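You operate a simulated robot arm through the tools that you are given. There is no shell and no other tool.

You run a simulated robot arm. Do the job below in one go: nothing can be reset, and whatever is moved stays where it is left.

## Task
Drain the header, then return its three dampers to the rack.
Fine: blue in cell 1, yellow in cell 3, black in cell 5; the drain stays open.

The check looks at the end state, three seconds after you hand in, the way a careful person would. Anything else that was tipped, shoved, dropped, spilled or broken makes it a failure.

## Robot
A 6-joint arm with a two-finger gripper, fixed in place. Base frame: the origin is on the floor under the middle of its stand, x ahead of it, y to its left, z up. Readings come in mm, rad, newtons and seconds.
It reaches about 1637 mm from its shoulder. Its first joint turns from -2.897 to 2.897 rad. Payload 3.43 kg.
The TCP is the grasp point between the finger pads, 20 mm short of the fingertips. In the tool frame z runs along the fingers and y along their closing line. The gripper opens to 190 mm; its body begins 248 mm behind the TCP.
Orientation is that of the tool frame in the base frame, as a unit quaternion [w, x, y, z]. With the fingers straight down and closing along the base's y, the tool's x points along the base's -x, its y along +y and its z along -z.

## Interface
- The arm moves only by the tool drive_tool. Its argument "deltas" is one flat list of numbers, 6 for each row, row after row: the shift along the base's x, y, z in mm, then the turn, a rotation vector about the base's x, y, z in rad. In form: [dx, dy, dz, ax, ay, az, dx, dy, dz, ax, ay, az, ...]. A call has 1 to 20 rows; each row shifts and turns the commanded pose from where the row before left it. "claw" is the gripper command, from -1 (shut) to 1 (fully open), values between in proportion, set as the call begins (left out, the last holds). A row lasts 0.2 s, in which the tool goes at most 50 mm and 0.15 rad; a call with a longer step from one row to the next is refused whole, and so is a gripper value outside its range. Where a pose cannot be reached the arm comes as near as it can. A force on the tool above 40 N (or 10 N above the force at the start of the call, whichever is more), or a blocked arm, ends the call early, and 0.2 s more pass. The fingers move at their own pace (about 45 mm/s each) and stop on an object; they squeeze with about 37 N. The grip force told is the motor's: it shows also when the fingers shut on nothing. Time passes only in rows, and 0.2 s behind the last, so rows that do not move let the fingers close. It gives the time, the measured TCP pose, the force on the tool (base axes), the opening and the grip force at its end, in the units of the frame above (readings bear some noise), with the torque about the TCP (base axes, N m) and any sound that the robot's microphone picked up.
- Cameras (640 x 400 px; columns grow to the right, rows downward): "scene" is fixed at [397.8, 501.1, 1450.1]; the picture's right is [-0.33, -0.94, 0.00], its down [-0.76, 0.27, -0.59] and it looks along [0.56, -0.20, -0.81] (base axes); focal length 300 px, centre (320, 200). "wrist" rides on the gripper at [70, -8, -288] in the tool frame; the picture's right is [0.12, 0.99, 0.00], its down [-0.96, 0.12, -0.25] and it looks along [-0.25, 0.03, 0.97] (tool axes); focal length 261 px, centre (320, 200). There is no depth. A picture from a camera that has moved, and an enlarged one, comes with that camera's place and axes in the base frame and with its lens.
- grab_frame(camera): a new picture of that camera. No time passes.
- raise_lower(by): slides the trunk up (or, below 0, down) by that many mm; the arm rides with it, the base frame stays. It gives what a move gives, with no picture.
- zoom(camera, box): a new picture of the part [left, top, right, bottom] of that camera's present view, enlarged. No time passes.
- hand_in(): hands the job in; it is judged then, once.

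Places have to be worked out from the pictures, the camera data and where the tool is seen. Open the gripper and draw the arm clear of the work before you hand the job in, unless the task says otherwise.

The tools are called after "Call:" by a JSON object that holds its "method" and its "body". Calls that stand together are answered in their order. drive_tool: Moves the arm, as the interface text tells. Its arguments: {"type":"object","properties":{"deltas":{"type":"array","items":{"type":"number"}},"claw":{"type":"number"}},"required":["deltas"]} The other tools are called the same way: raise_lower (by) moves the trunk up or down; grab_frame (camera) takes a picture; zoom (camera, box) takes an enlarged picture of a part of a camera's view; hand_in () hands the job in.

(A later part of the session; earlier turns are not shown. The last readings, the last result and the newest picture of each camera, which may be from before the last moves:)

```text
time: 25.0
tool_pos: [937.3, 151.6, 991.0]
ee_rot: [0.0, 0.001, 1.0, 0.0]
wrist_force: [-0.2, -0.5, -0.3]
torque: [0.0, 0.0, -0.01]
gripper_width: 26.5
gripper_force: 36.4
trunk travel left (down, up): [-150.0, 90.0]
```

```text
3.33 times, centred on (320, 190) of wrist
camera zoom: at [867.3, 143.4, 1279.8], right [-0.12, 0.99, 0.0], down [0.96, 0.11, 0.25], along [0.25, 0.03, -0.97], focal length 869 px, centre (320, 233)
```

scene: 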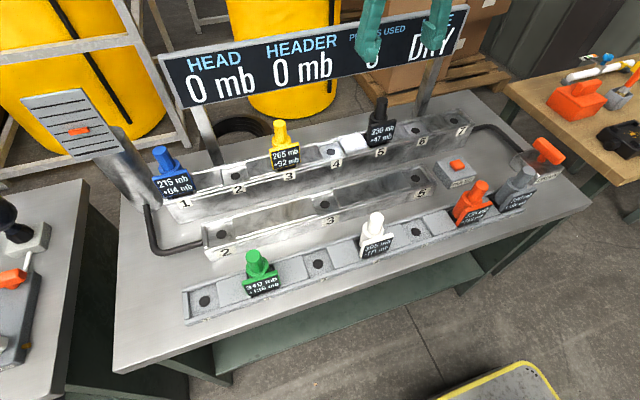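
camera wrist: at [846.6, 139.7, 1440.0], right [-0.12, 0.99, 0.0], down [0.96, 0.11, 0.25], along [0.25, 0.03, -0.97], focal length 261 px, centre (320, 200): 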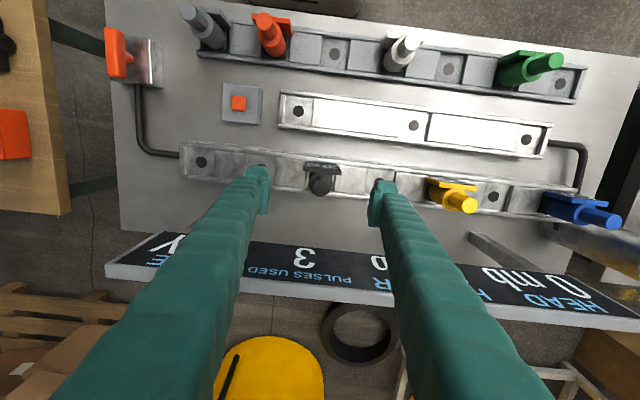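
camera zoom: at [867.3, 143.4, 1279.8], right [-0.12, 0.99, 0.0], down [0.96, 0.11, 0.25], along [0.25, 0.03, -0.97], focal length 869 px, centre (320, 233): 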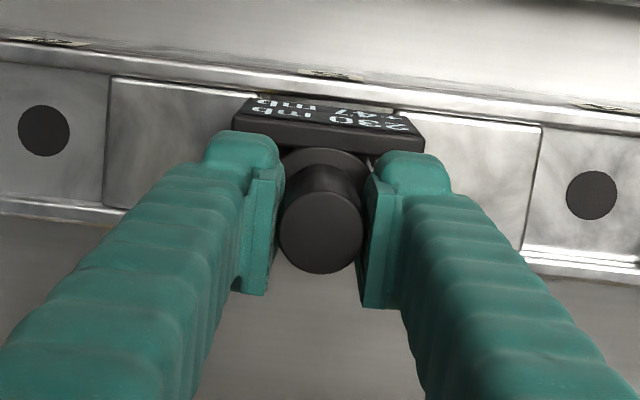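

The handle is held at 26.5 mm width with no side load. I lift gently and watch the force.

Call:
{"method": "drive_tool", "body": {"deltas": [0, 0, 6, 0, 0, 0, 0, 0, 8, 0, 0, 0, 0, 0, 10, 0, 0, 0, 0, 0, 10, 0, 0, 0]}}

Call:
{"method": "zoom", "body": {"camera": "scene", "box": [325, 65, 445, 165]}}

```text
time: 26.0
tool_pos: [937.4, 152.1, 1024.8]
ee_rot: [-0.001, 0.001, 1.0, 0.0]
wrist_force: [-0.7, 1.1, -3.3]
torque: [-0.01, 0.03, 0.0]
gripper_width: 26.6
gripper_force: 36.6
trunk travel left (down, up): [-150.0, 90.0]
```

```text
4.00 times, centred on (385, 115) of scene
camera zoom: at [397.8, 501.1, 1450.1], right [-0.33, -0.94, 0.0], down [-0.76, 0.27, -0.59], along [0.56, -0.2, -0.81], focal length 1200 px, centre (60, 540)
```

zoom: 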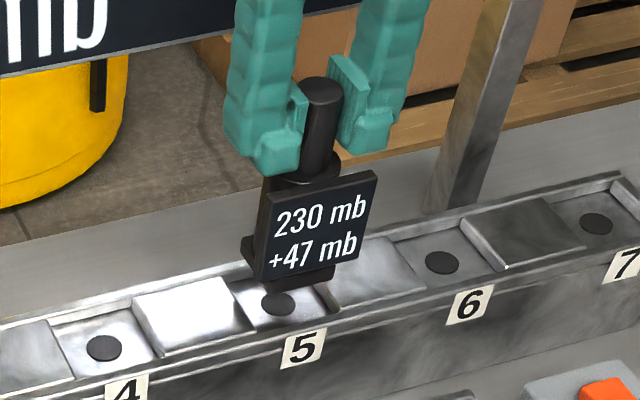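

The damper came free, about 3 N of weight. I raise it to z≈1120 and move part way towards the rack, so the wrist camera sees the rack cells from nearly above.

Call:
{"method": "drive_tool", "body": {"deltas": [0, 0, 40, 0, 0, 0, 0, 0, 45, 0, 0, 0, 0, 0, 10, 0, 0, 0, -45, 0, 0, 0, 0, 0, -45, 0, 0, 0, 0, 0, -45, 0, 0, 0, 0, 0, 0, 0, 0, 0, 0, 0]}}

Call:
{"method": "grab_frame", "body": {"camera": "wrist"}}

Call:
{"method": "zoom", "body": {"camera": "wrist", "box": [260, 60, 380, 140]}}

Call:
{"method": "grab_frame", "body": {"camera": "scene"}}

```text
time: 27.6
tool_pos: [803.5, 153.5, 1119.9]
ee_rot: [0.0, 0.0, 1.0, 0.0]
wrist_force: [0.1, 0.3, -3.6]
torque: [0.03, -0.09, 0.04]
gripper_width: 26.6
gripper_force: 37.2
trunk travel left (down, up): [-150.0, 90.0]
```

```text
taken
camera wrist: at [732.6, 144.5, 1407.5], right [-0.12, 0.99, 0.0], down [0.96, 0.11, 0.25], along [0.25, 0.03, -0.97], focal length 261 px, centre (320, 200)
```

wrist: 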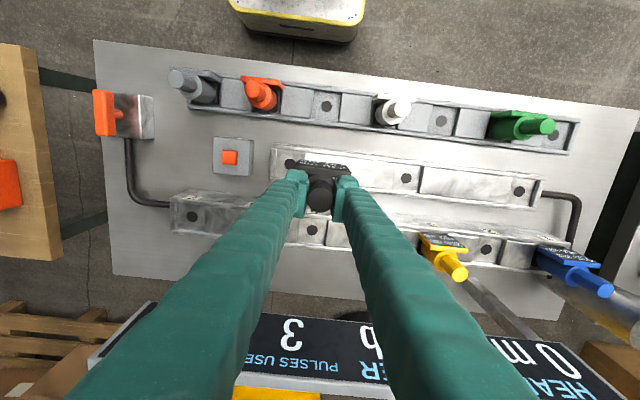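

```text
5.00 times, centred on (320, 100) of wrist
camera zoom: at [732.6, 144.5, 1407.5], right [-0.12, 0.99, 0.0], down [0.96, 0.11, 0.25], along [0.25, 0.03, -0.97], focal length 1303 px, centre (320, 700)
```

zoom: 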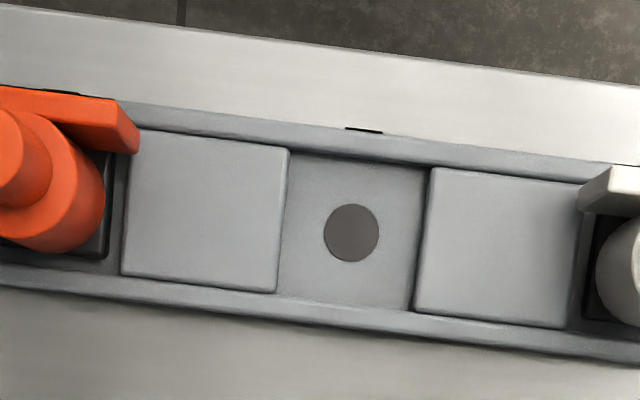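

```text
taken
```

scene: 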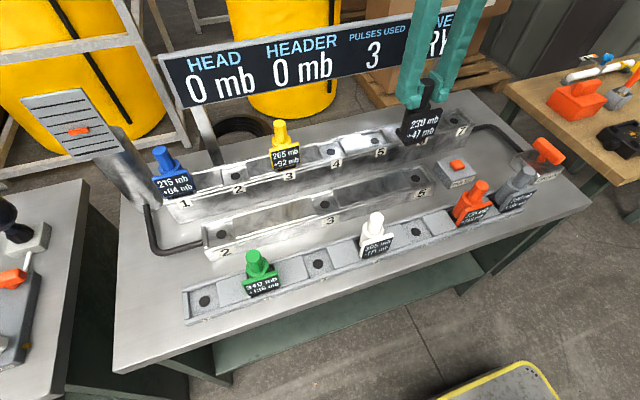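

Rack cell 5's hole is at (676, 151.3, 806) and the damper axis sits about 1.5 mm towards -x from the TCP. I move above the cell and lower to about z=1000 for a check.

Call:
{"method": "drive_tool", "body": {"deltas": [-42, -0.6, 0, 0, 0, 0, -42, -0.5, 0, 0, 0, 0, -40.5, -0.5, 0, 0, 0, 0, 0, 0, -40, 0, 0, 0, 0, 0, -40, 0, 0, 0, 0, 0, -40, 0, 0, 0, 0, 0, 0, 0, 0, 0]}}

Call:
{"method": "grab_frame", "body": {"camera": "wrist"}}

Call:
{"method": "zoom", "body": {"camera": "wrist", "box": [240, 130, 400, 250]}}

Call:
{"method": "zoom", "body": {"camera": "scene", "box": [340, 130, 500, 260]}}

```text
time: 29.2
tool_pos: [675.7, 150.1, 996.1]
ee_rot: [-0.001, 0.001, 1.0, 0.001]
wrist_force: [-0.2, -0.7, -3.9]
torque: [-0.01, 0.0, -0.04]
gripper_width: 26.6
gripper_force: 37.3
trunk travel left (down, up): [-150.0, 90.0]
```

```text
taken
camera wrist: at [605.9, 142.0, 1285.0], right [-0.12, 0.99, 0.0], down [0.96, 0.11, 0.25], along [0.25, 0.03, -0.97], focal length 261 px, centre (320, 200)
```

wrist: 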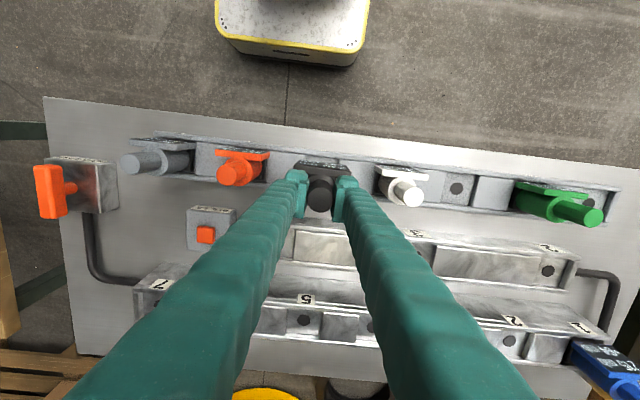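

```text
3.33 times, centred on (320, 190) of wrist
camera zoom: at [605.9, 142.0, 1285.0], right [-0.12, 0.99, 0.0], down [0.96, 0.11, 0.25], along [0.25, 0.03, -0.97], focal length 869 px, centre (320, 233)
```

zoom: 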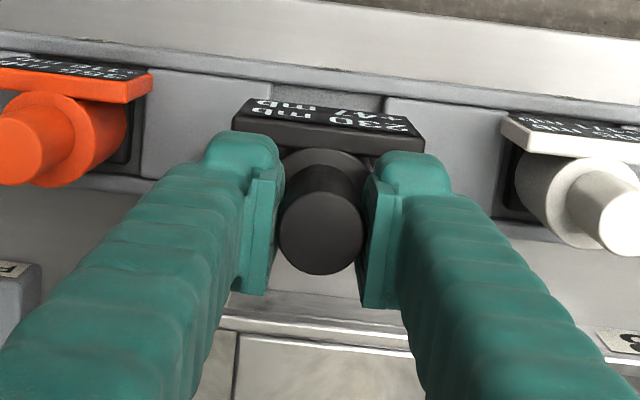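

```text
3.08 times, centred on (420, 195) of scene
camera zoom: at [397.8, 501.1, 1450.1], right [-0.33, -0.94, 0.0], down [-0.76, 0.27, -0.59], along [0.56, -0.2, -0.81], focal length 923 px, centre (12, 215)
```

zoom: 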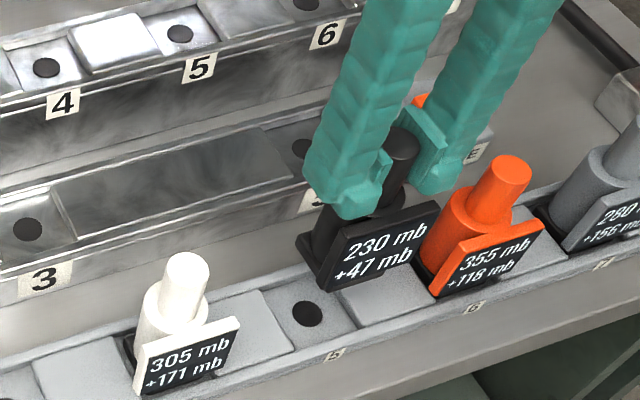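

The damper hangs just above the cell. I let the arm settle and read again before the fine correction.

Call:
{"method": "drive_tool", "body": {"deltas": [0, 0, 0, 0, 0, 0, 0, 0, 0, 0, 0, 0]}}

Call:
{"method": "zoom", "body": {"camera": "wrist", "box": [240, 130, 400, 250]}}

Call:
{"method": "drive_tool", "body": {"deltas": [0, 0, 0, 0, 0, 0]}}

```text
time: 29.8
tool_pos: [677.7, 151.6, 996.3]
ee_rot: [-0.001, 0.0, 1.0, 0.0]
wrist_force: [-0.2, -0.1, -3.4]
torque: [0.0, -0.04, -0.01]
gripper_width: 26.3
gripper_force: 36.9
trunk travel left (down, up): [-150.0, 90.0]
```

```text
3.33 times, centred on (320, 190) of wrist
camera zoom: at [605.9, 142.0, 1285.3], right [-0.12, 0.99, 0.0], down [0.96, 0.11, 0.25], along [0.25, 0.03, -0.97], focal length 869 px, centre (320, 233)
```

zoom: 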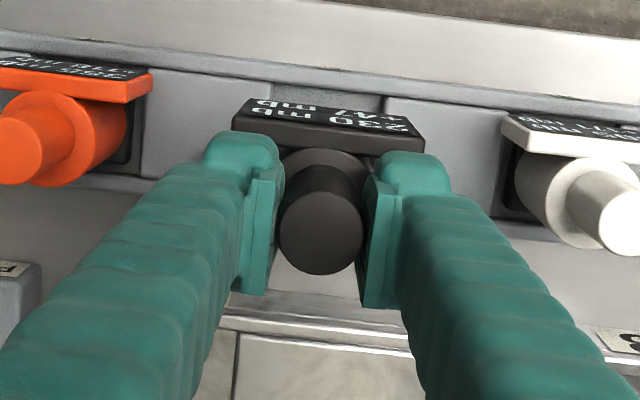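

```text
time: 30.2
tool_pos: [675.7, 152.0, 996.1]
ee_rot: [0.0, 0.002, 1.0, 0.0]
wrist_force: [0.8, 0.5, -3.1]
torque: [0.03, -0.02, 0.01]
gripper_width: 26.6
gripper_force: 36.4
trunk travel left (down, up): [-150.0, 90.0]
```

Readings are steady at about (676, 150.5, 996). I zoom on the neighbouring free rack cells and header cells from this pose to calibrate the cell 5 position precisely.

Call:
{"method": "zoom", "body": {"camera": "wrist", "box": [420, 150, 620, 250]}}

Call:
{"method": "zoom", "body": {"camera": "wrist", "box": [120, 130, 260, 220]}}

Call:
{"method": "zoom", "body": {"camera": "scene", "box": [370, 170, 450, 260]}}

```text
3.20 times, centred on (520, 200) of wrist
camera zoom: at [606.0, 142.0, 1285.3], right [-0.12, 0.99, 0.0], down [0.96, 0.11, 0.25], along [0.25, 0.03, -0.97], focal length 834 px, centre (-320, 200)
```

zoom: 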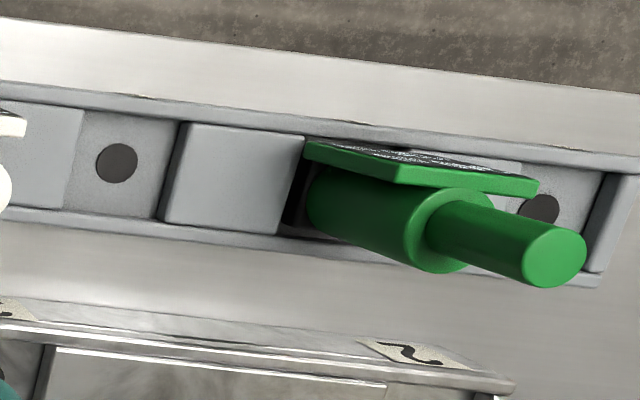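

```text
4.44 times, centred on (190, 175) of wrist
camera zoom: at [606.0, 142.0, 1285.3], right [-0.12, 0.99, 0.0], down [0.96, 0.11, 0.25], along [0.25, 0.03, -0.97], focal length 1158 px, centre (898, 311)
```

zoom: 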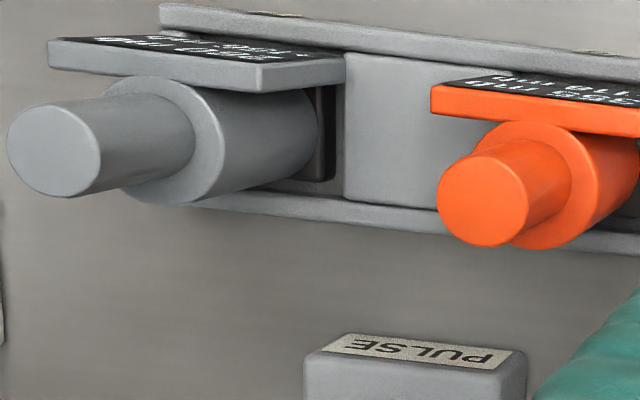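

```text
4.44 times, centred on (410, 215) of scene
camera zoom: at [397.8, 501.1, 1450.1], right [-0.33, -0.94, 0.0], down [-0.76, 0.27, -0.59], along [0.56, -0.2, -0.81], focal length 1333 px, centre (-80, 133)
```

zoom: 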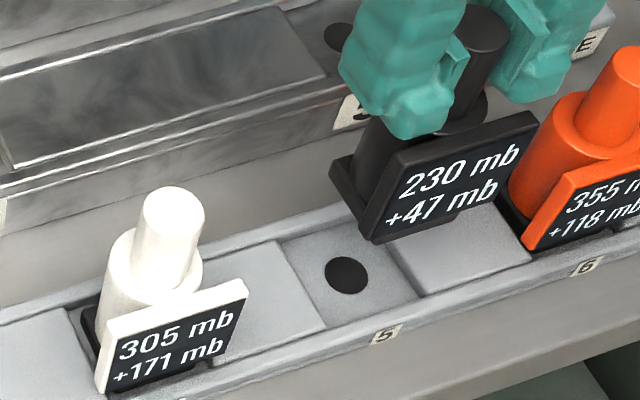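

I compare against the two neighbours (orange and white), which stand symmetrically around cell 5.

Call:
{"method": "zoom", "body": {"camera": "wrist", "box": [360, 150, 440, 220]}}

Call:
{"method": "zoom", "body": {"camera": "wrist", "box": [205, 130, 285, 200]}}

Call:
{"method": "zoom", "body": {"camera": "wrist", "box": [280, 145, 360, 215]}}

```text
5.71 times, centred on (400, 185) of wrist
camera zoom: at [606.0, 142.0, 1285.3], right [-0.12, 0.99, 0.0], down [0.96, 0.11, 0.25], along [0.25, 0.03, -0.97], focal length 1489 px, centre (-137, 286)
```

zoom: 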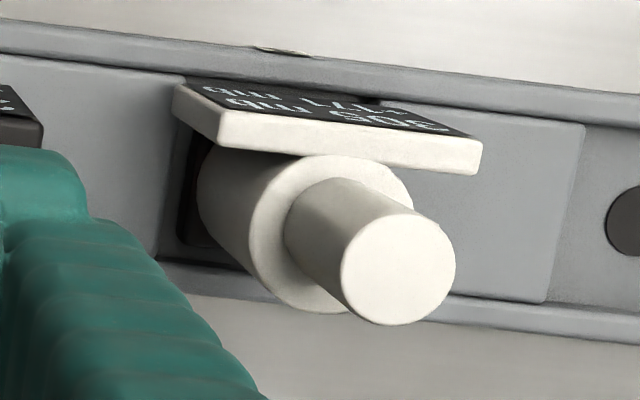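

```text
5.71 times, centred on (245, 165) of wrist
camera zoom: at [606.0, 142.0, 1285.3], right [-0.12, 0.99, 0.0], down [0.96, 0.11, 0.25], along [0.25, 0.03, -0.97], focal length 1489 px, centre (749, 400)
```

zoom: 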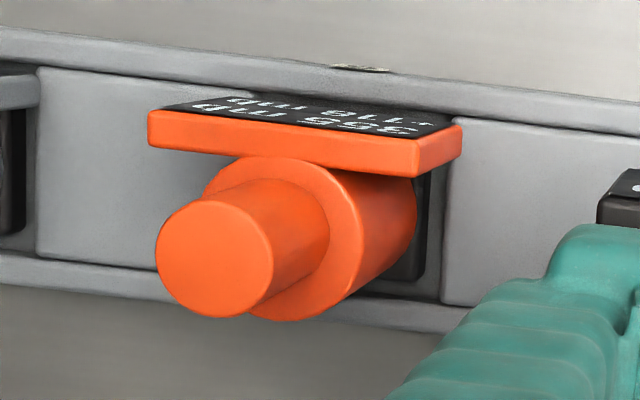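

```text
5.71 times, centred on (320, 180) of wrist
camera zoom: at [606.0, 142.0, 1285.3], right [-0.12, 0.99, 0.0], down [0.96, 0.11, 0.25], along [0.25, 0.03, -0.97], focal length 1489 px, centre (320, 314)
```

zoom: 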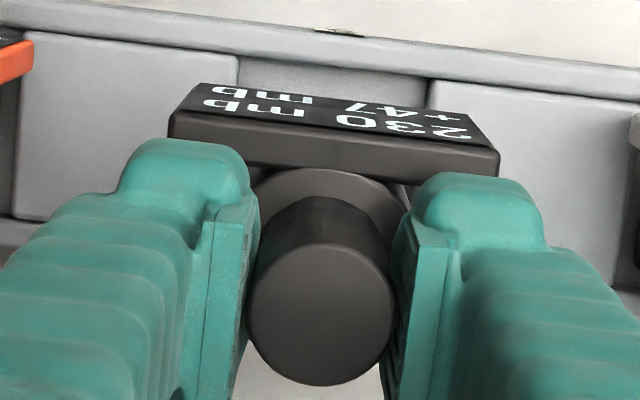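

Cell 5's axis, from its neighbours and its hole, is at about (675.8, 151.7), so the held damper needs roughly +0.5 mm in x and +1.3 mm in y. I shift and lower to just above seating height.

Call:
{"method": "drive_tool", "body": {"deltas": [0.5, 1.3, 0, 0, 0, 0, 0, 0, -15, 0, 0, 0, 0, 0, -15, 0, 0, 0, 0, 0, -15, 0, 0, 0, 0, 0, 0, 0, 0, 0, 0, 0, 0, 0, 0, 0]}}

Call:
{"method": "zoom", "body": {"camera": "scene", "box": [370, 170, 470, 260]}}

Call:
{"method": "zoom", "body": {"camera": "wrist", "box": [200, 110, 440, 260]}}

```text
time: 31.6
tool_pos: [679.6, 150.4, 953.2]
ee_rot: [0.001, 0.001, 1.0, 0.0]
wrist_force: [0.2, 0.7, -4.3]
torque: [0.0, 0.0, -0.02]
gripper_width: 26.8
gripper_force: 37.1
trunk travel left (down, up): [-150.0, 90.0]
```

```text
4.44 times, centred on (420, 215) of scene
camera zoom: at [397.8, 501.1, 1450.1], right [-0.33, -0.94, 0.0], down [-0.76, 0.27, -0.59], along [0.56, -0.2, -0.81], focal length 1333 px, centre (-124, 133)
```

zoom: 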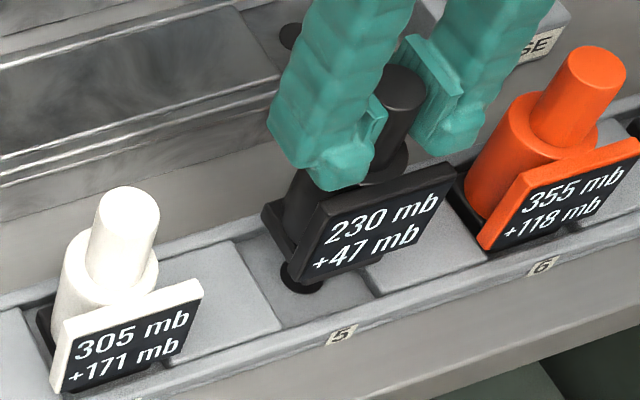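

```text
2.67 times, centred on (320, 185) of wrist
camera zoom: at [608.8, 142.4, 1241.5], right [-0.12, 0.99, 0.0], down [0.96, 0.11, 0.25], along [0.25, 0.03, -0.97], focal length 695 px, centre (320, 240)
```

zoom: 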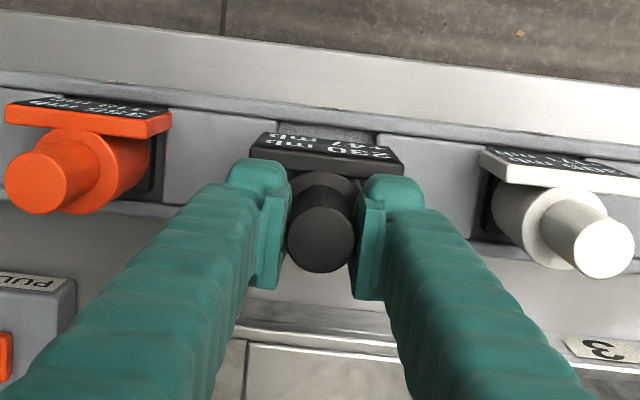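

The arm drifted a couple of millimetres in x while descending, so I measure again with close zooms on both neighbours and the held damper.

Call:
{"method": "zoom", "body": {"camera": "wrist", "box": [370, 160, 450, 230]}}

Call:
{"method": "zoom", "body": {"camera": "wrist", "box": [190, 140, 270, 210]}}

Call:
{"method": "zoom", "body": {"camera": "wrist", "box": [280, 145, 360, 215]}}

Call:
{"method": "drive_tool", "body": {"deltas": [0, 0, 0, 0, 0, 0]}}

```text
5.71 times, centred on (410, 195) of wrist
camera zoom: at [608.8, 142.4, 1241.5], right [-0.12, 0.99, 0.0], down [0.96, 0.11, 0.25], along [0.25, 0.03, -0.97], focal length 1489 px, centre (-194, 229)
```

zoom: 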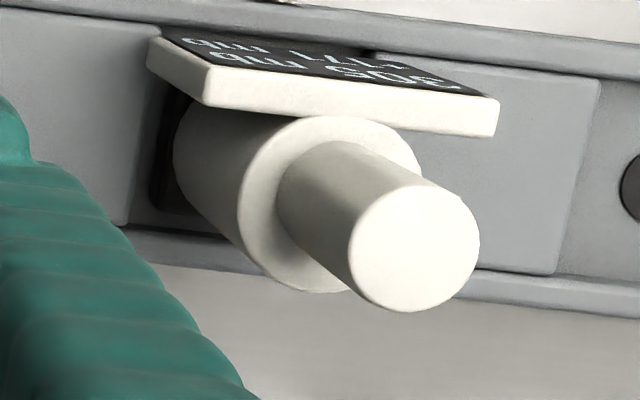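

```text
5.71 times, centred on (230, 175) of wrist
camera zoom: at [608.8, 142.4, 1241.5], right [-0.12, 0.99, 0.0], down [0.96, 0.11, 0.25], along [0.25, 0.03, -0.97], focal length 1489 px, centre (834, 343)
```

zoom: 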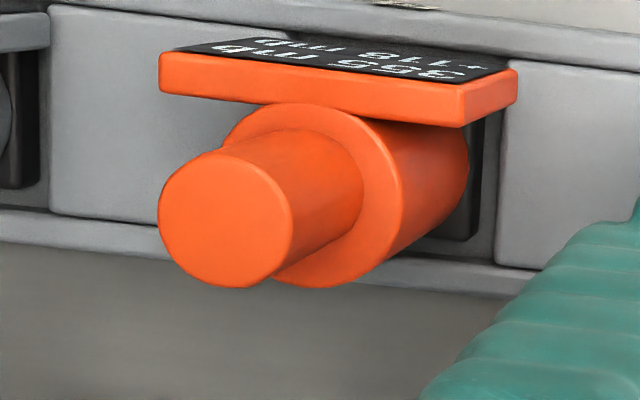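

```text
5.71 times, centred on (320, 180) of wrist
camera zoom: at [608.8, 142.4, 1241.5], right [-0.12, 0.99, 0.0], down [0.96, 0.11, 0.25], along [0.25, 0.03, -0.97], focal length 1489 px, centre (320, 314)
```

zoom: 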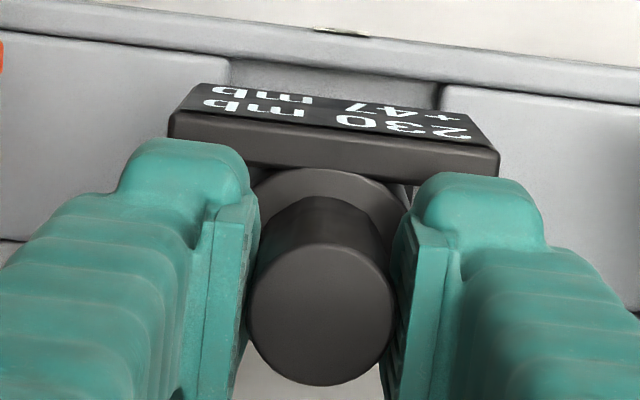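

```text
time: 32.0
tool_pos: [680.0, 151.5, 952.7]
ee_rot: [0.001, 0.001, 1.0, 0.0]
wrist_force: [0.3, 0.3, -3.2]
torque: [-0.01, -0.03, 0.01]
gripper_width: 26.6
gripper_force: 37.6
trunk travel left (down, up): [-150.0, 90.0]
```

Cell 5's axis again measures (675.3, 151.8), while the damper is at (678.2, 150.8). I correct by (-2.7, +1.0), lower 15 mm more and re-measure.

Call:
{"method": "drive_tool", "body": {"deltas": [-2.7, 1.0, 0, 0, 0, 0, 0, 0, -8, 0, 0, 0, 0, 0, -7, 0, 0, 0, 0, 0, 0, 0, 0, 0, 0, 0, 0, 0, 0, 0]}}

Call:
{"method": "zoom", "body": {"camera": "wrist", "box": [370, 160, 450, 230]}}

Call:
{"method": "zoom", "body": {"camera": "wrist", "box": [190, 140, 270, 210]}}

Call:
{"method": "zoom", "body": {"camera": "scene", "box": [370, 170, 470, 260]}}

```text
time: 33.2
tool_pos: [675.3, 152.2, 940.9]
ee_rot: [-0.001, 0.001, 1.0, 0.0]
wrist_force: [-0.2, -0.7, -3.6]
torque: [0.0, -0.03, -0.01]
gripper_width: 26.6
gripper_force: 36.8
trunk travel left (down, up): [-150.0, 90.0]
```

```text
5.71 times, centred on (410, 195) of wrist
camera zoom: at [606.0, 143.8, 1228.6], right [-0.12, 0.99, 0.0], down [0.96, 0.11, 0.25], along [0.25, 0.03, -0.97], focal length 1489 px, centre (-194, 229)
```

zoom: 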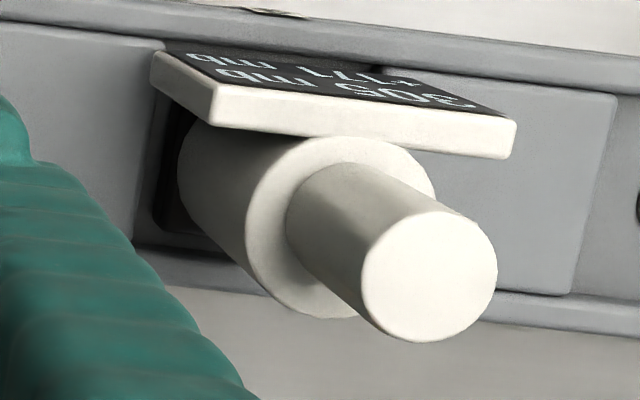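

```text
5.71 times, centred on (230, 175) of wrist
camera zoom: at [606.0, 143.8, 1228.6], right [-0.12, 0.99, 0.0], down [0.96, 0.11, 0.25], along [0.25, 0.03, -0.97], focal length 1489 px, centre (834, 343)
```

zoom: 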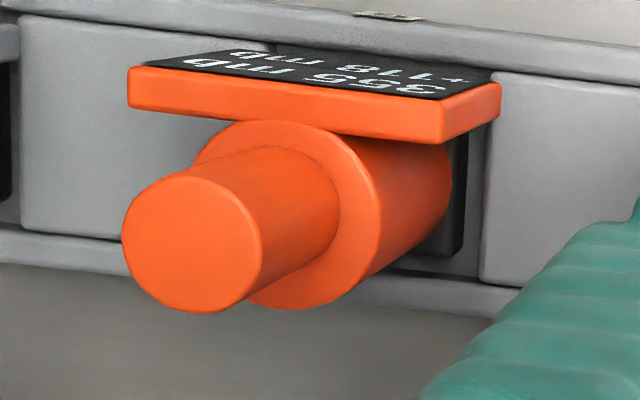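

```text
4.44 times, centred on (420, 215) of scene
camera zoom: at [397.8, 501.1, 1450.1], right [-0.33, -0.94, 0.0], down [-0.76, 0.27, -0.59], along [0.56, -0.2, -0.81], focal length 1333 px, centre (-124, 133)
```

zoom: 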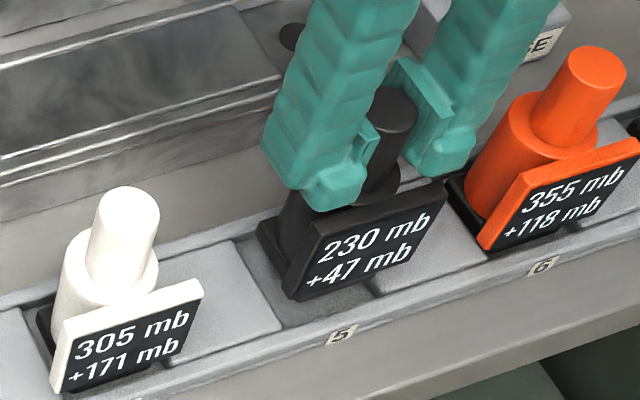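

The damper is now within about 0.5 mm of the cell axis. I lower slowly in small steps towards seating, watching the force.

Call:
{"method": "drive_tool", "body": {"deltas": [-0.3, -0.2, -3, 0, 0, 0, 0, 0, -3, 0, 0, 0, 0, 0, -3, 0, 0, 0, 0, 0, -3, 0, 0, 0, 0, 0, 0, 0, 0, 0]}}

Call:
{"method": "zoom", "body": {"camera": "scene", "box": [370, 170, 470, 260]}}

Call:
{"method": "zoom", "body": {"camera": "wrist", "box": [200, 110, 440, 260]}}

```text
time: 34.4
tool_pos: [675.7, 153.1, 927.4]
ee_rot: [0.0, 0.001, 1.0, 0.001]
wrist_force: [0.0, -0.7, -3.2]
torque: [0.02, -0.01, 0.0]
gripper_width: 26.8
gripper_force: 36.4
trunk travel left (down, up): [-150.0, 90.0]
```

```text
4.44 times, centred on (420, 215) of scene
camera zoom: at [397.8, 501.1, 1450.1], right [-0.33, -0.94, 0.0], down [-0.76, 0.27, -0.59], along [0.56, -0.2, -0.81], focal length 1333 px, centre (-124, 133)
```

zoom: 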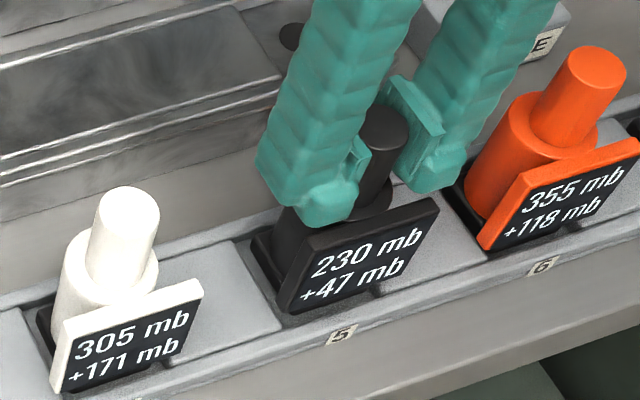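

```text
2.67 times, centred on (320, 185) of wrist
camera zoom: at [605.0, 144.5, 1216.5], right [-0.12, 0.99, 0.0], down [0.96, 0.11, 0.25], along [0.25, 0.03, -0.97], focal length 695 px, centre (320, 240)
```

zoom: 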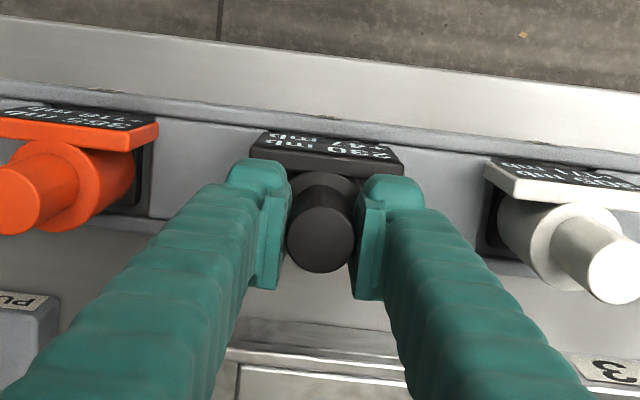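

No contact yet at z≈928. I trim (+0.6, -0.9) and continue down in 2 mm steps.

Call:
{"method": "drive_tool", "body": {"deltas": [0.6, -0.9, 0, 0, 0, 0, 0, 0, -2, 0, 0, 0, 0, 0, -2, 0, 0, 0, 0, 0, -2, 0, 0, 0, 0, 0, 0, 0, 0, 0]}}

Call:
{"method": "zoom", "body": {"camera": "wrist", "box": [200, 110, 440, 260]}}

Call:
{"method": "zoom", "body": {"camera": "scene", "box": [370, 170, 470, 260]}}

```text
time: 35.6
tool_pos: [677.0, 152.4, 923.4]
ee_rot: [0.0, 0.001, 1.0, 0.0]
wrist_force: [0.5, 0.3, -3.5]
torque: [0.0, -0.02, 0.0]
gripper_width: 26.6
gripper_force: 36.6
trunk travel left (down, up): [-150.0, 90.0]
```

```text
2.67 times, centred on (320, 185) of wrist
camera zoom: at [605.4, 143.2, 1211.5], right [-0.12, 0.99, 0.0], down [0.96, 0.11, 0.25], along [0.25, 0.03, -0.97], focal length 695 px, centre (320, 240)
```

zoom: 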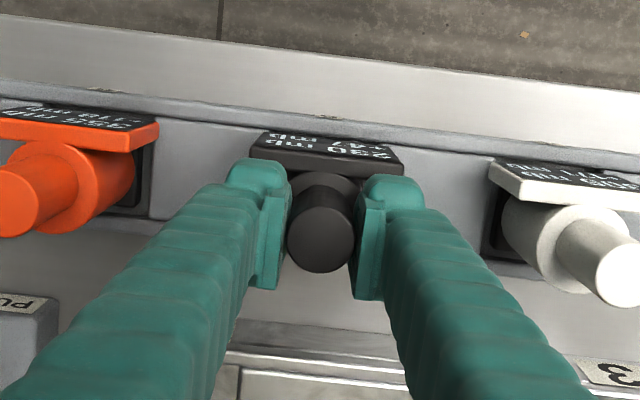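

```text
4.44 times, centred on (420, 215) of scene
camera zoom: at [397.8, 501.1, 1450.1], right [-0.33, -0.94, 0.0], down [-0.76, 0.27, -0.59], along [0.56, -0.2, -0.81], focal length 1333 px, centre (-124, 133)
```

zoom: 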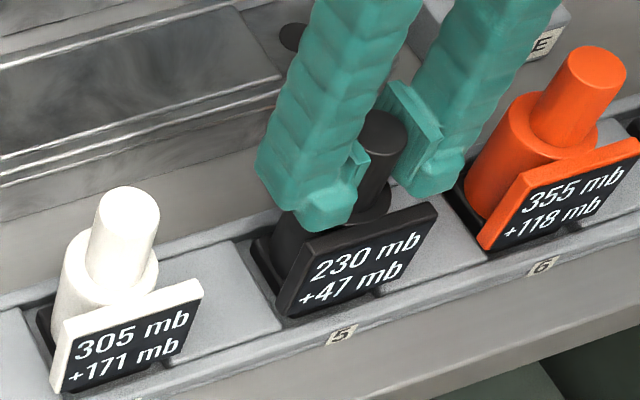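

The damper is laterally on target and nearly down. I continue in fine steps until contact shows.

Call:
{"method": "drive_tool", "body": {"deltas": [0.2, 0.1, -1.5, 0, 0, 0, 0, 0, -1.5, 0, 0, 0, 0, 0, 0, 0, 0, 0]}}

Call:
{"method": "drive_tool", "body": {"deltas": [0, 0, -1.5, 0, 0, 0, 0, 0, -1, 0, 0, 0, 0, 0, 0, 0, 0, 0]}}

Call:
{"method": "zoom", "body": {"camera": "wrist", "box": [200, 110, 440, 260]}}

Call:
{"method": "zoom", "body": {"camera": "scene", "box": [370, 170, 470, 260]}}

```text
time: 36.4
tool_pos: [675.8, 151.7, 919.4]
ee_rot: [-0.001, 0.002, 1.0, 0.0]
wrist_force: [0.2, -0.4, -4.1]
torque: [-0.04, -0.01, -0.01]
gripper_width: 26.6
gripper_force: 37.5
trunk travel left (down, up): [-150.0, 90.0]
```

```text
time: 37.2
tool_pos: [676.3, 152.4, 917.3]
ee_rot: [0.001, 0.0, 1.0, 0.0]
wrist_force: [1.2, -1.3, -1.8]
torque: [-0.01, 0.05, 0.04]
gripper_width: 26.9
gripper_force: 36.6
trunk travel left (down, up): [-150.0, 90.0]
```

```text
2.67 times, centred on (320, 185) of wrist
camera zoom: at [605.8, 143.1, 1205.9], right [-0.12, 0.99, 0.0], down [0.96, 0.11, 0.25], along [0.25, 0.03, -0.97], focal length 695 px, centre (320, 240)
```

zoom: 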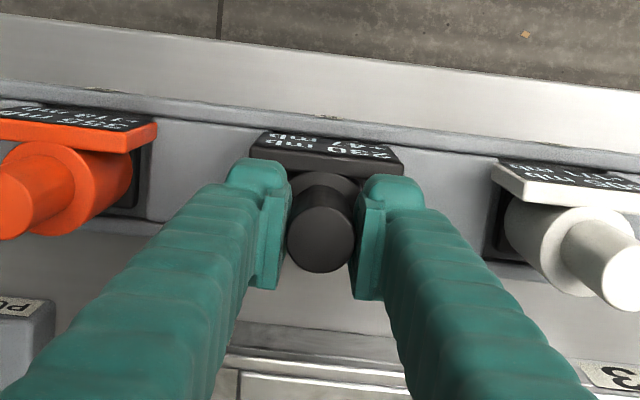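

```text
4.44 times, centred on (420, 215) of scene
camera zoom: at [397.8, 501.1, 1450.1], right [-0.33, -0.94, 0.0], down [-0.76, 0.27, -0.59], along [0.56, -0.2, -0.81], focal length 1333 px, centre (-124, 133)
```

zoom: 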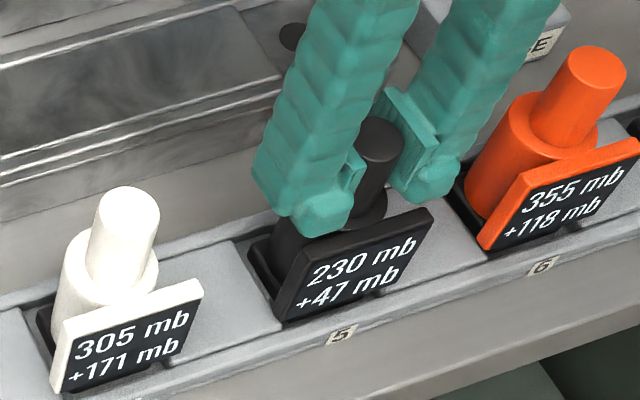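

The force began to ease from -4 to -1.8 N, so contact may be starting at z≈917.5. I go 1 mm steps further.

Call:
{"method": "drive_tool", "body": {"deltas": [0, 0, -1, 0, 0, 0, 0, 0, 0, 0, 0, 0]}}

Call:
{"method": "drive_tool", "body": {"deltas": [0, 0, -1, 0, 0, 0, 0, 0, 0, 0, 0, 0]}}

```text
time: 37.8
tool_pos: [676.0, 152.5, 917.9]
ee_rot: [0.001, 0.0, 1.0, 0.0]
wrist_force: [-3.1, -3.0, 18.6]
torque: [-0.05, 0.39, 0.02]
gripper_width: 26.4
gripper_force: 37.1
trunk travel left (down, up): [-150.0, 90.0]
```

```text
time: 38.4
tool_pos: [675.4, 151.4, 916.6]
ee_rot: [0.002, 0.001, 1.0, 0.0]
wrist_force: [-2.1, -2.1, 38.1]
torque: [-0.04, 0.15, 0.03]
gripper_width: 26.6
gripper_force: 37.3
trunk travel left (down, up): [-150.0, 90.0]
```

Firm contact at z≈917, matching the seated height (the floor rather than a rim). I back off 2 mm to unload it and look closely before releasing.

Call:
{"method": "drive_tool", "body": {"deltas": [0, 0, 1.8, 0, 0, 0, 0, 0, 0, 0, 0, 0]}}

Call:
{"method": "zoom", "body": {"camera": "scene", "box": [350, 160, 500, 260]}}

Call:
{"method": "zoom", "body": {"camera": "wrist", "box": [280, 145, 360, 215]}}

```text
time: 39.0
tool_pos: [677.0, 151.7, 917.6]
ee_rot: [0.001, 0.002, 1.0, -0.001]
wrist_force: [1.6, -2.2, 28.3]
torque: [-0.01, -0.31, 0.0]
gripper_width: 26.5
gripper_force: 36.4
trunk travel left (down, up): [-150.0, 90.0]
```

```text
4.00 times, centred on (425, 210) of scene
camera zoom: at [397.8, 501.1, 1450.1], right [-0.33, -0.94, 0.0], down [-0.76, 0.27, -0.59], along [0.56, -0.2, -0.81], focal length 1200 px, centre (-100, 160)
```

zoom: 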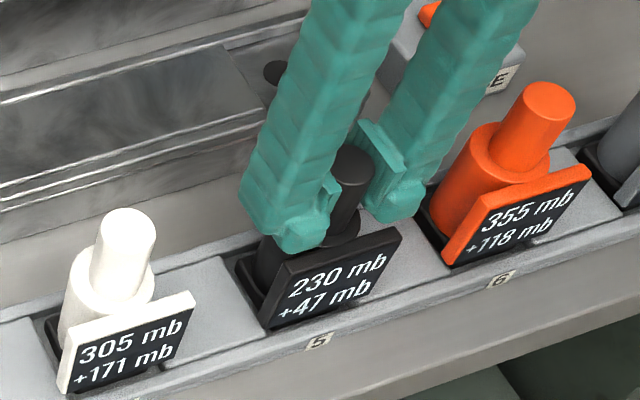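

```text
5.71 times, centred on (320, 180) of wrist
camera zoom: at [605.6, 143.0, 1205.4], right [-0.12, 0.99, 0.0], down [0.96, 0.11, 0.25], along [0.25, 0.03, -0.97], focal length 1489 px, centre (320, 314)
```

zoom: 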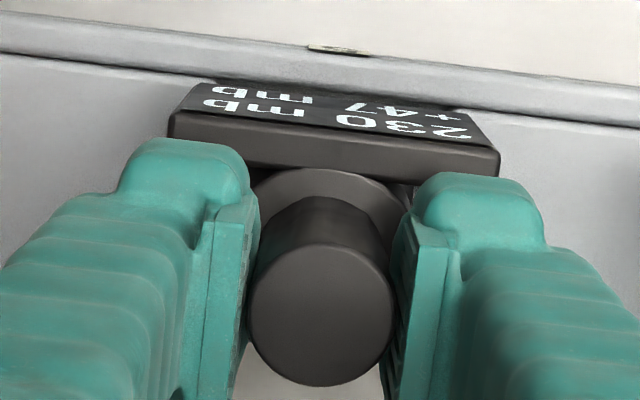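

It looks seated like its neighbours, but there's still 28 N down. I ease up another 1.5 mm before opening.

Call:
{"method": "drive_tool", "body": {"deltas": [0, 0, 1.2, 0, 0, 0, 0, 0, 0, 0, 0, 0]}}

```text
time: 39.6
tool_pos: [675.3, 151.4, 918.0]
ee_rot: [-0.001, 0.001, 1.0, 0.0]
wrist_force: [-0.4, -3.8, 8.3]
torque: [-0.15, -0.19, -0.04]
gripper_width: 26.7
gripper_force: 36.8
trunk travel left (down, up): [-150.0, 90.0]
```

The load is down to 8 N. I open the fingers partway (about 60 mm, to stay clear of the neighbours).

Call:
{"method": "drive_tool", "body": {"deltas": [0, 0, 0.3, 0, 0, 0, 0, 0, 0, 0, 0, 0, 0, 0, 0, 0, 0, 0, 0, 0, 0, 0, 0, 0], "claw": -0.37}}

Call:
{"method": "zoom", "body": {"camera": "scene", "box": [350, 160, 500, 260]}}

Call:
{"method": "zoom", "body": {"camera": "wrist", "box": [240, 130, 400, 250]}}

```text
time: 40.6
tool_pos: [677.4, 151.1, 918.5]
ee_rot: [0.0, 0.001, 1.0, 0.0]
wrist_force: [-1.2, 0.0, 0.3]
torque: [-0.01, 0.0, 0.06]
gripper_width: 59.9
gripper_force: 0.1
trunk travel left (down, up): [-150.0, 90.0]
```

```text
4.00 times, centred on (425, 210) of scene
camera zoom: at [397.8, 501.1, 1450.1], right [-0.33, -0.94, 0.0], down [-0.76, 0.27, -0.59], along [0.56, -0.2, -0.81], focal length 1200 px, centre (-100, 160)
```

zoom: 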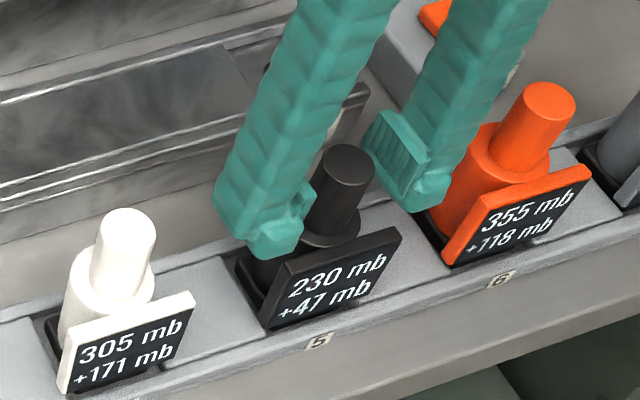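

```text
3.33 times, centred on (320, 190) of wrist
camera zoom: at [606.5, 143.3, 1206.7], right [-0.12, 0.99, 0.0], down [0.96, 0.11, 0.25], along [0.25, 0.03, -0.97], focal length 869 px, centre (320, 233)
```

zoom: 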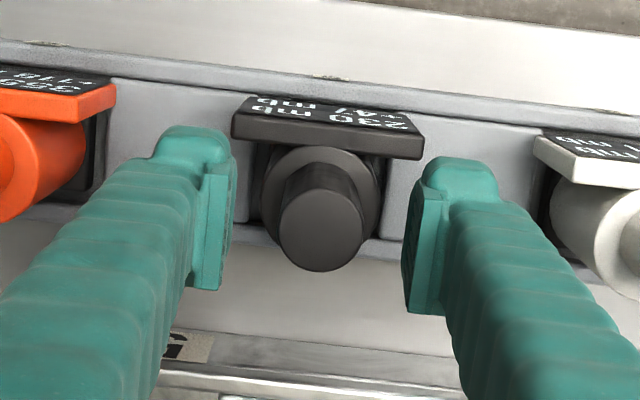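

Black is seated and upright in rack cell 5. I lift straight up, then travel to above the yellow damper in header cell 3.

Call:
{"method": "drive_tool", "body": {"deltas": [0, 0, 15, 0, 0, 0, 0, 0, 40, 0, 0, 0, 0, 0, 48, 0, 0, 0, 0, 0, 48, 0, 0, 0, 0, 0, 49, 0, 0, 0, 32, 32, 0, 0, 0, 0, 32, 32, 0, 0, 0, 0, 32, 32, 0, 0, 0, 0, 32, 32, 0, 0, 0, 0, 32, 32, 0, 0, 0, 0, 32, 32, 0, 0, 0, 0, 32, 32, 0, 0, 0, 0, 32, 34, 0, 0, 0, 0, 0, 0, 0, 0, 0, 0]}}

Call:
{"method": "drive_tool", "body": {"deltas": [0, 0, 0, 0, 0, 0, 0, 0, 0, 0, 0, 0, 0, 0, 0, 0, 0, 0], "claw": 0.2}}

Call:
{"method": "grab_frame", "body": {"camera": "wrist"}}

Call:
{"method": "zoom", "body": {"camera": "wrist", "box": [240, 130, 400, 250]}}

Call:
{"method": "grab_frame", "body": {"camera": "scene"}}

```text
time: 43.6
tool_pos: [926.9, 404.7, 1114.4]
ee_rot: [0.003, 0.001, 1.0, 0.001]
wrist_force: [0.6, 0.8, -1.4]
torque: [-0.1, 0.2, -0.02]
gripper_width: 59.7
gripper_force: 0.0
out of reach, approached as far as the arm can: row 13
trunk travel left (down, up): [-150.0, 90.0]
```

```text
time: 44.4
tool_pos: [925.8, 404.1, 1114.4]
ee_rot: [0.002, 0.001, 1.0, 0.001]
wrist_force: [0.2, -0.6, 0.5]
torque: [0.02, -0.03, -0.04]
gripper_width: 113.8
gripper_force: 0.1
trunk travel left (down, up): [-150.0, 90.0]
```

```text
taken
camera wrist: at [854.1, 395.1, 1402.9], right [-0.12, 0.99, 0.0], down [0.96, 0.11, 0.25], along [0.25, 0.03, -0.97], focal length 261 px, centre (320, 200)
```

wrist: 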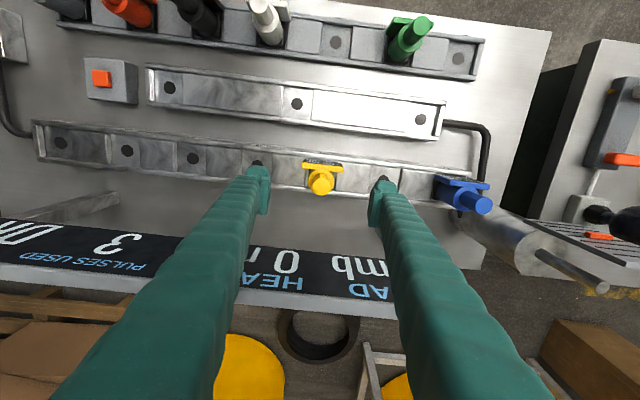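

```text
3.33 times, centred on (320, 190) of wrist
camera zoom: at [854.1, 395.1, 1402.9], right [-0.12, 0.99, 0.0], down [0.96, 0.11, 0.25], along [0.25, 0.03, -0.97], focal length 869 px, centre (320, 233)
```

zoom: 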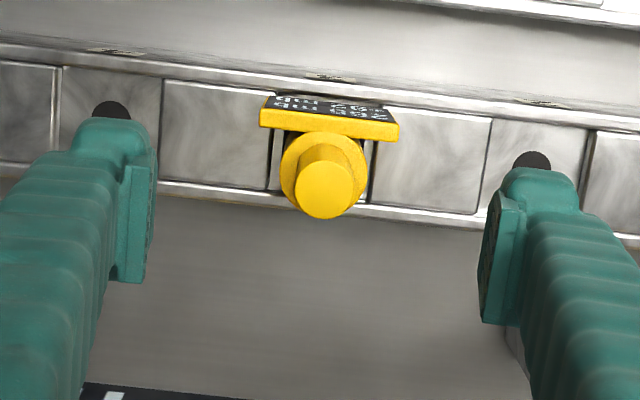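

```text
taken
```

scene: 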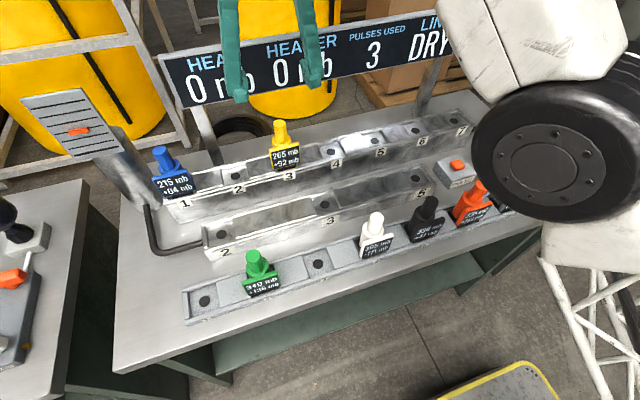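

The arm was at its reach limit there at this height (it stopped a few mm short), so the shoulder is too low for the far cells. I raise the trunk 90 mm, which brings the shoulder up and extends the reach.

Call:
{"method": "raise_lower", "body": {"by": 90}}

Call:
{"method": "drive_tool", "body": {"deltas": [0, 0, -40, 0, 0, 0, 0, 0, -45, 0, 0, 0, 0, 0, -20, 0, 0, 0, 0, 0, 0, 0, 0, 0, 0, 0, 0, 0, 0, 0]}}

Call:
{"method": "zoom", "body": {"camera": "wrist", "box": [240, 130, 400, 250]}}

Call:
{"method": "grab_frame", "body": {"camera": "scene"}}

```text
time: 45.6
tool_pos: [926.3, 403.7, 1204.6]
ee_rot: [0.002, 0.001, 1.0, 0.001]
wrist_force: [0.6, -0.5, 0.1]
torque: [-0.01, 0.01, 0.0]
gripper_width: 113.9
gripper_force: 0.0
trunk travel left (down, up): [-240.0, 0.0]
```

```text
time: 46.9
tool_pos: [925.9, 404.6, 1100.8]
ee_rot: [0.002, 0.001, 1.0, 0.001]
wrist_force: [-0.8, 0.0, 0.0]
torque: [-0.02, 0.0, 0.0]
gripper_width: 114.0
gripper_force: 0.1
trunk travel left (down, up): [-240.0, 0.0]
```

```text
3.33 times, centred on (320, 190) of wrist
camera zoom: at [853.8, 395.5, 1389.7], right [-0.12, 0.99, 0.0], down [0.96, 0.11, 0.25], along [0.25, 0.03, -0.97], focal length 869 px, centre (320, 233)
```

zoom: 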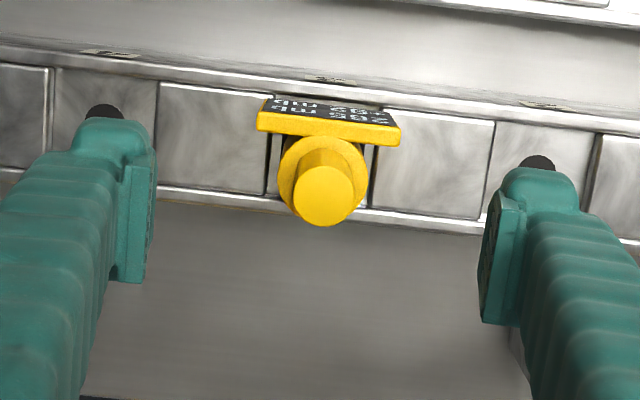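

```text
taken
```

scene: 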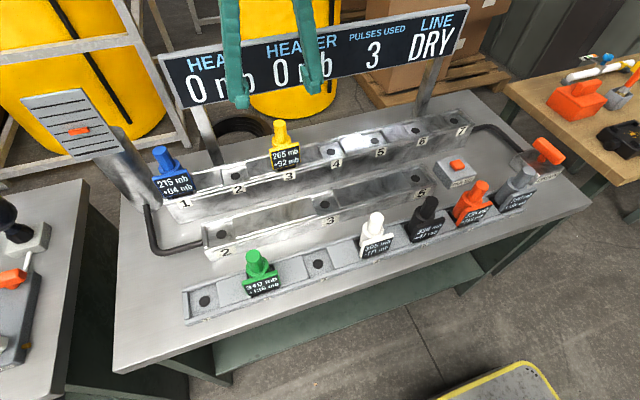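

The arm follows fully now. Yellow's axis is at about (936, 407). I move over it, correct a tiny tilt, and come down closer.

Call:
{"method": "drive_tool", "body": {"deltas": [10.5, 2.5, -20, -0.002, 0.005, 0.002, 0, 0, -25, 0, 0, 0, 0, 0, -10, 0, 0, 0, 0, 0, 0, 0, 0, 0, 0, 0, 0, 0, 0, 0]}}

Call:
{"method": "zoom", "body": {"camera": "wrist", "box": [240, 130, 400, 250]}}

Call:
{"method": "zoom", "body": {"camera": "scene", "box": [220, 70, 350, 180]}}

```text
time: 48.0
tool_pos: [936.5, 406.4, 1045.8]
ee_rot: [0.0, 0.0, 1.0, 0.0]
wrist_force: [-0.9, 0.6, 0.9]
torque: [-0.04, -0.03, 0.04]
gripper_width: 113.9
gripper_force: 0.1
trunk travel left (down, up): [-240.0, 0.0]
```

```text
3.33 times, centred on (320, 190) of wrist
camera zoom: at [865.1, 396.7, 1334.5], right [-0.12, 0.99, 0.0], down [0.96, 0.12, 0.25], along [0.25, 0.03, -0.97], focal length 869 px, centre (320, 233)
```

zoom: 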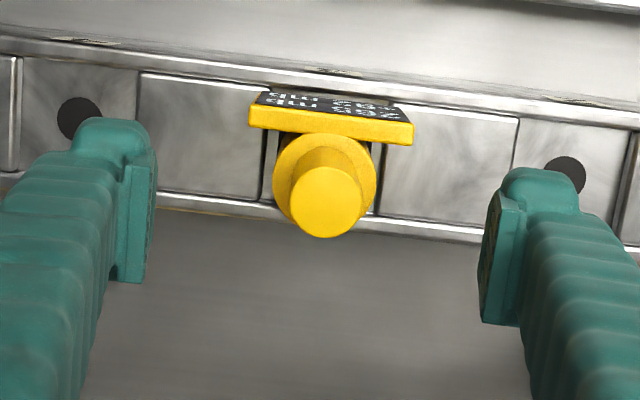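

```text
3.64 times, centred on (285, 125) of scene
camera zoom: at [397.8, 501.1, 1450.1], right [-0.33, -0.94, 0.0], down [-0.76, 0.27, -0.59], along [0.56, -0.2, -0.81], focal length 1091 px, centre (447, 473)
```

zoom: 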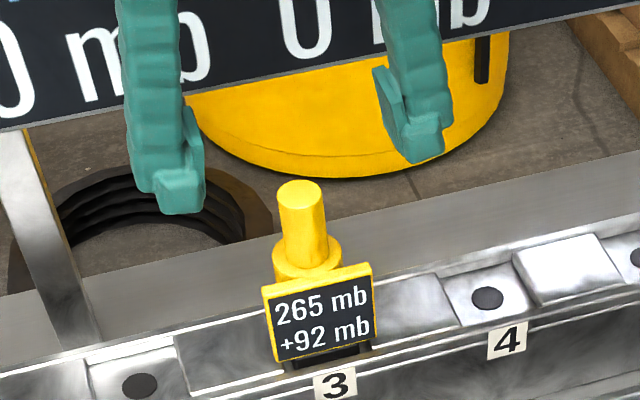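

Yellow's axis is at (936, 407.6). I shift (+1.4, +2.5) and descend to grip height.

Call:
{"method": "drive_tool", "body": {"deltas": [1.4, 2.5, -15, 0, 0, 0, 0, 0, -20, 0, 0, 0, 0, 0, -20, 0, 0, 0, 0, 0, 0, 0, 0, 0]}}

Call:
{"method": "zoom", "body": {"camera": "wrist", "box": [240, 130, 400, 250]}}

Call:
{"method": "zoom", "body": {"camera": "scene", "box": [220, 70, 350, 180]}}

```text
time: 49.0
tool_pos: [936.6, 408.4, 990.7]
ee_rot: [0.001, 0.0, 1.0, 0.0]
wrist_force: [0.2, 0.1, 0.1]
torque: [0.0, -0.02, -0.01]
gripper_width: 114.1
gripper_force: 0.1
trunk travel left (down, up): [-240.0, 0.0]
```

```text
3.33 times, centred on (320, 190) of wrist
camera zoom: at [865.8, 399.3, 1278.3], right [-0.12, 0.99, 0.0], down [0.96, 0.12, 0.25], along [0.25, 0.03, -0.97], focal length 869 px, centre (320, 233)
```

zoom: 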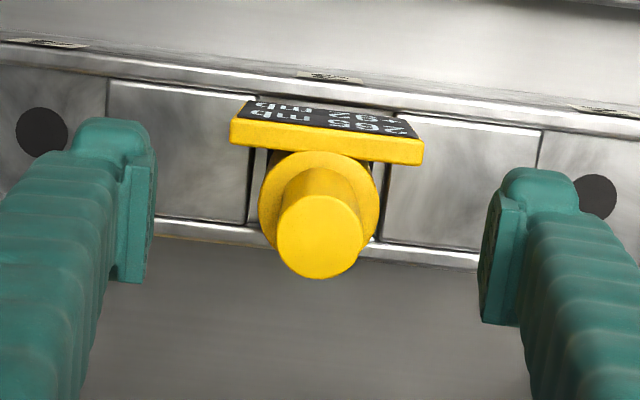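

```text
3.64 times, centred on (285, 125) of scene
camera zoom: at [397.8, 501.1, 1450.1], right [-0.33, -0.94, 0.0], down [-0.76, 0.27, -0.59], along [0.56, -0.2, -0.81], focal length 1091 px, centre (447, 473)
```

zoom: 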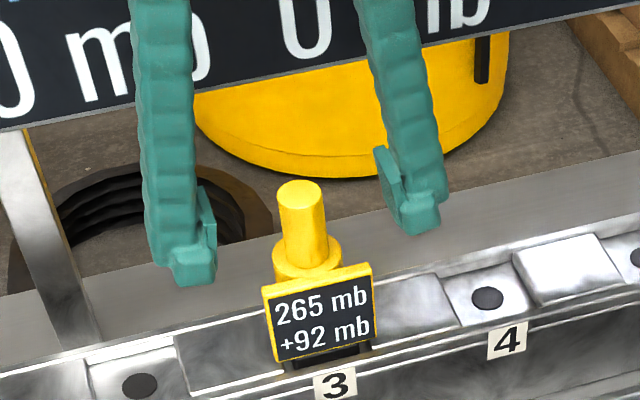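

The view matches the black grip exactly. I close on the yellow handle.

Call:
{"method": "drive_tool", "body": {"deltas": [1.2, 0, 0.5, 0, 0, 0, 0, 0, 0, 0, 0, 0, 0, 0, 0, 0, 0, 0, 0, 0, 0, 0, 0, 0, 0, 0, 0, 0, 0, 0, 0, 0, 0, 0, 0, 0, 0, 0, 0, 0, 0, 0], "claw": -1}}

Call:
{"method": "zoom", "body": {"camera": "wrist", "box": [240, 130, 400, 250]}}

```text
time: 50.6
tool_pos: [938.1, 408.3, 991.2]
ee_rot: [0.001, 0.0, 1.0, 0.001]
wrist_force: [0.1, -1.0, -0.5]
torque: [-0.03, 0.03, -0.03]
gripper_width: 26.8
gripper_force: 37.5
trunk travel left (down, up): [-240.0, 0.0]
```

```text
3.33 times, centred on (320, 190) of wrist
camera zoom: at [867.3, 399.1, 1278.5], right [-0.12, 0.99, 0.0], down [0.96, 0.12, 0.25], along [0.25, 0.03, -0.97], focal length 869 px, centre (320, 233)
```

zoom: 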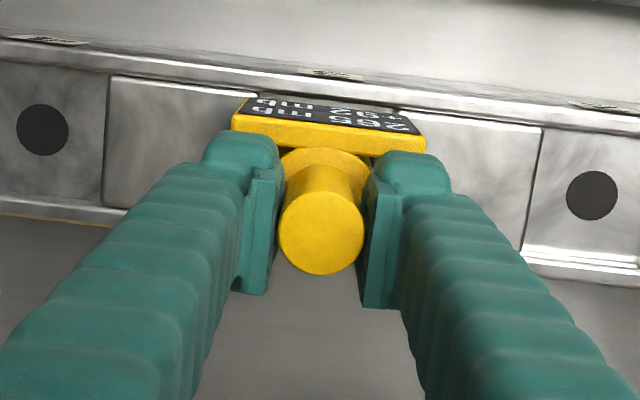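

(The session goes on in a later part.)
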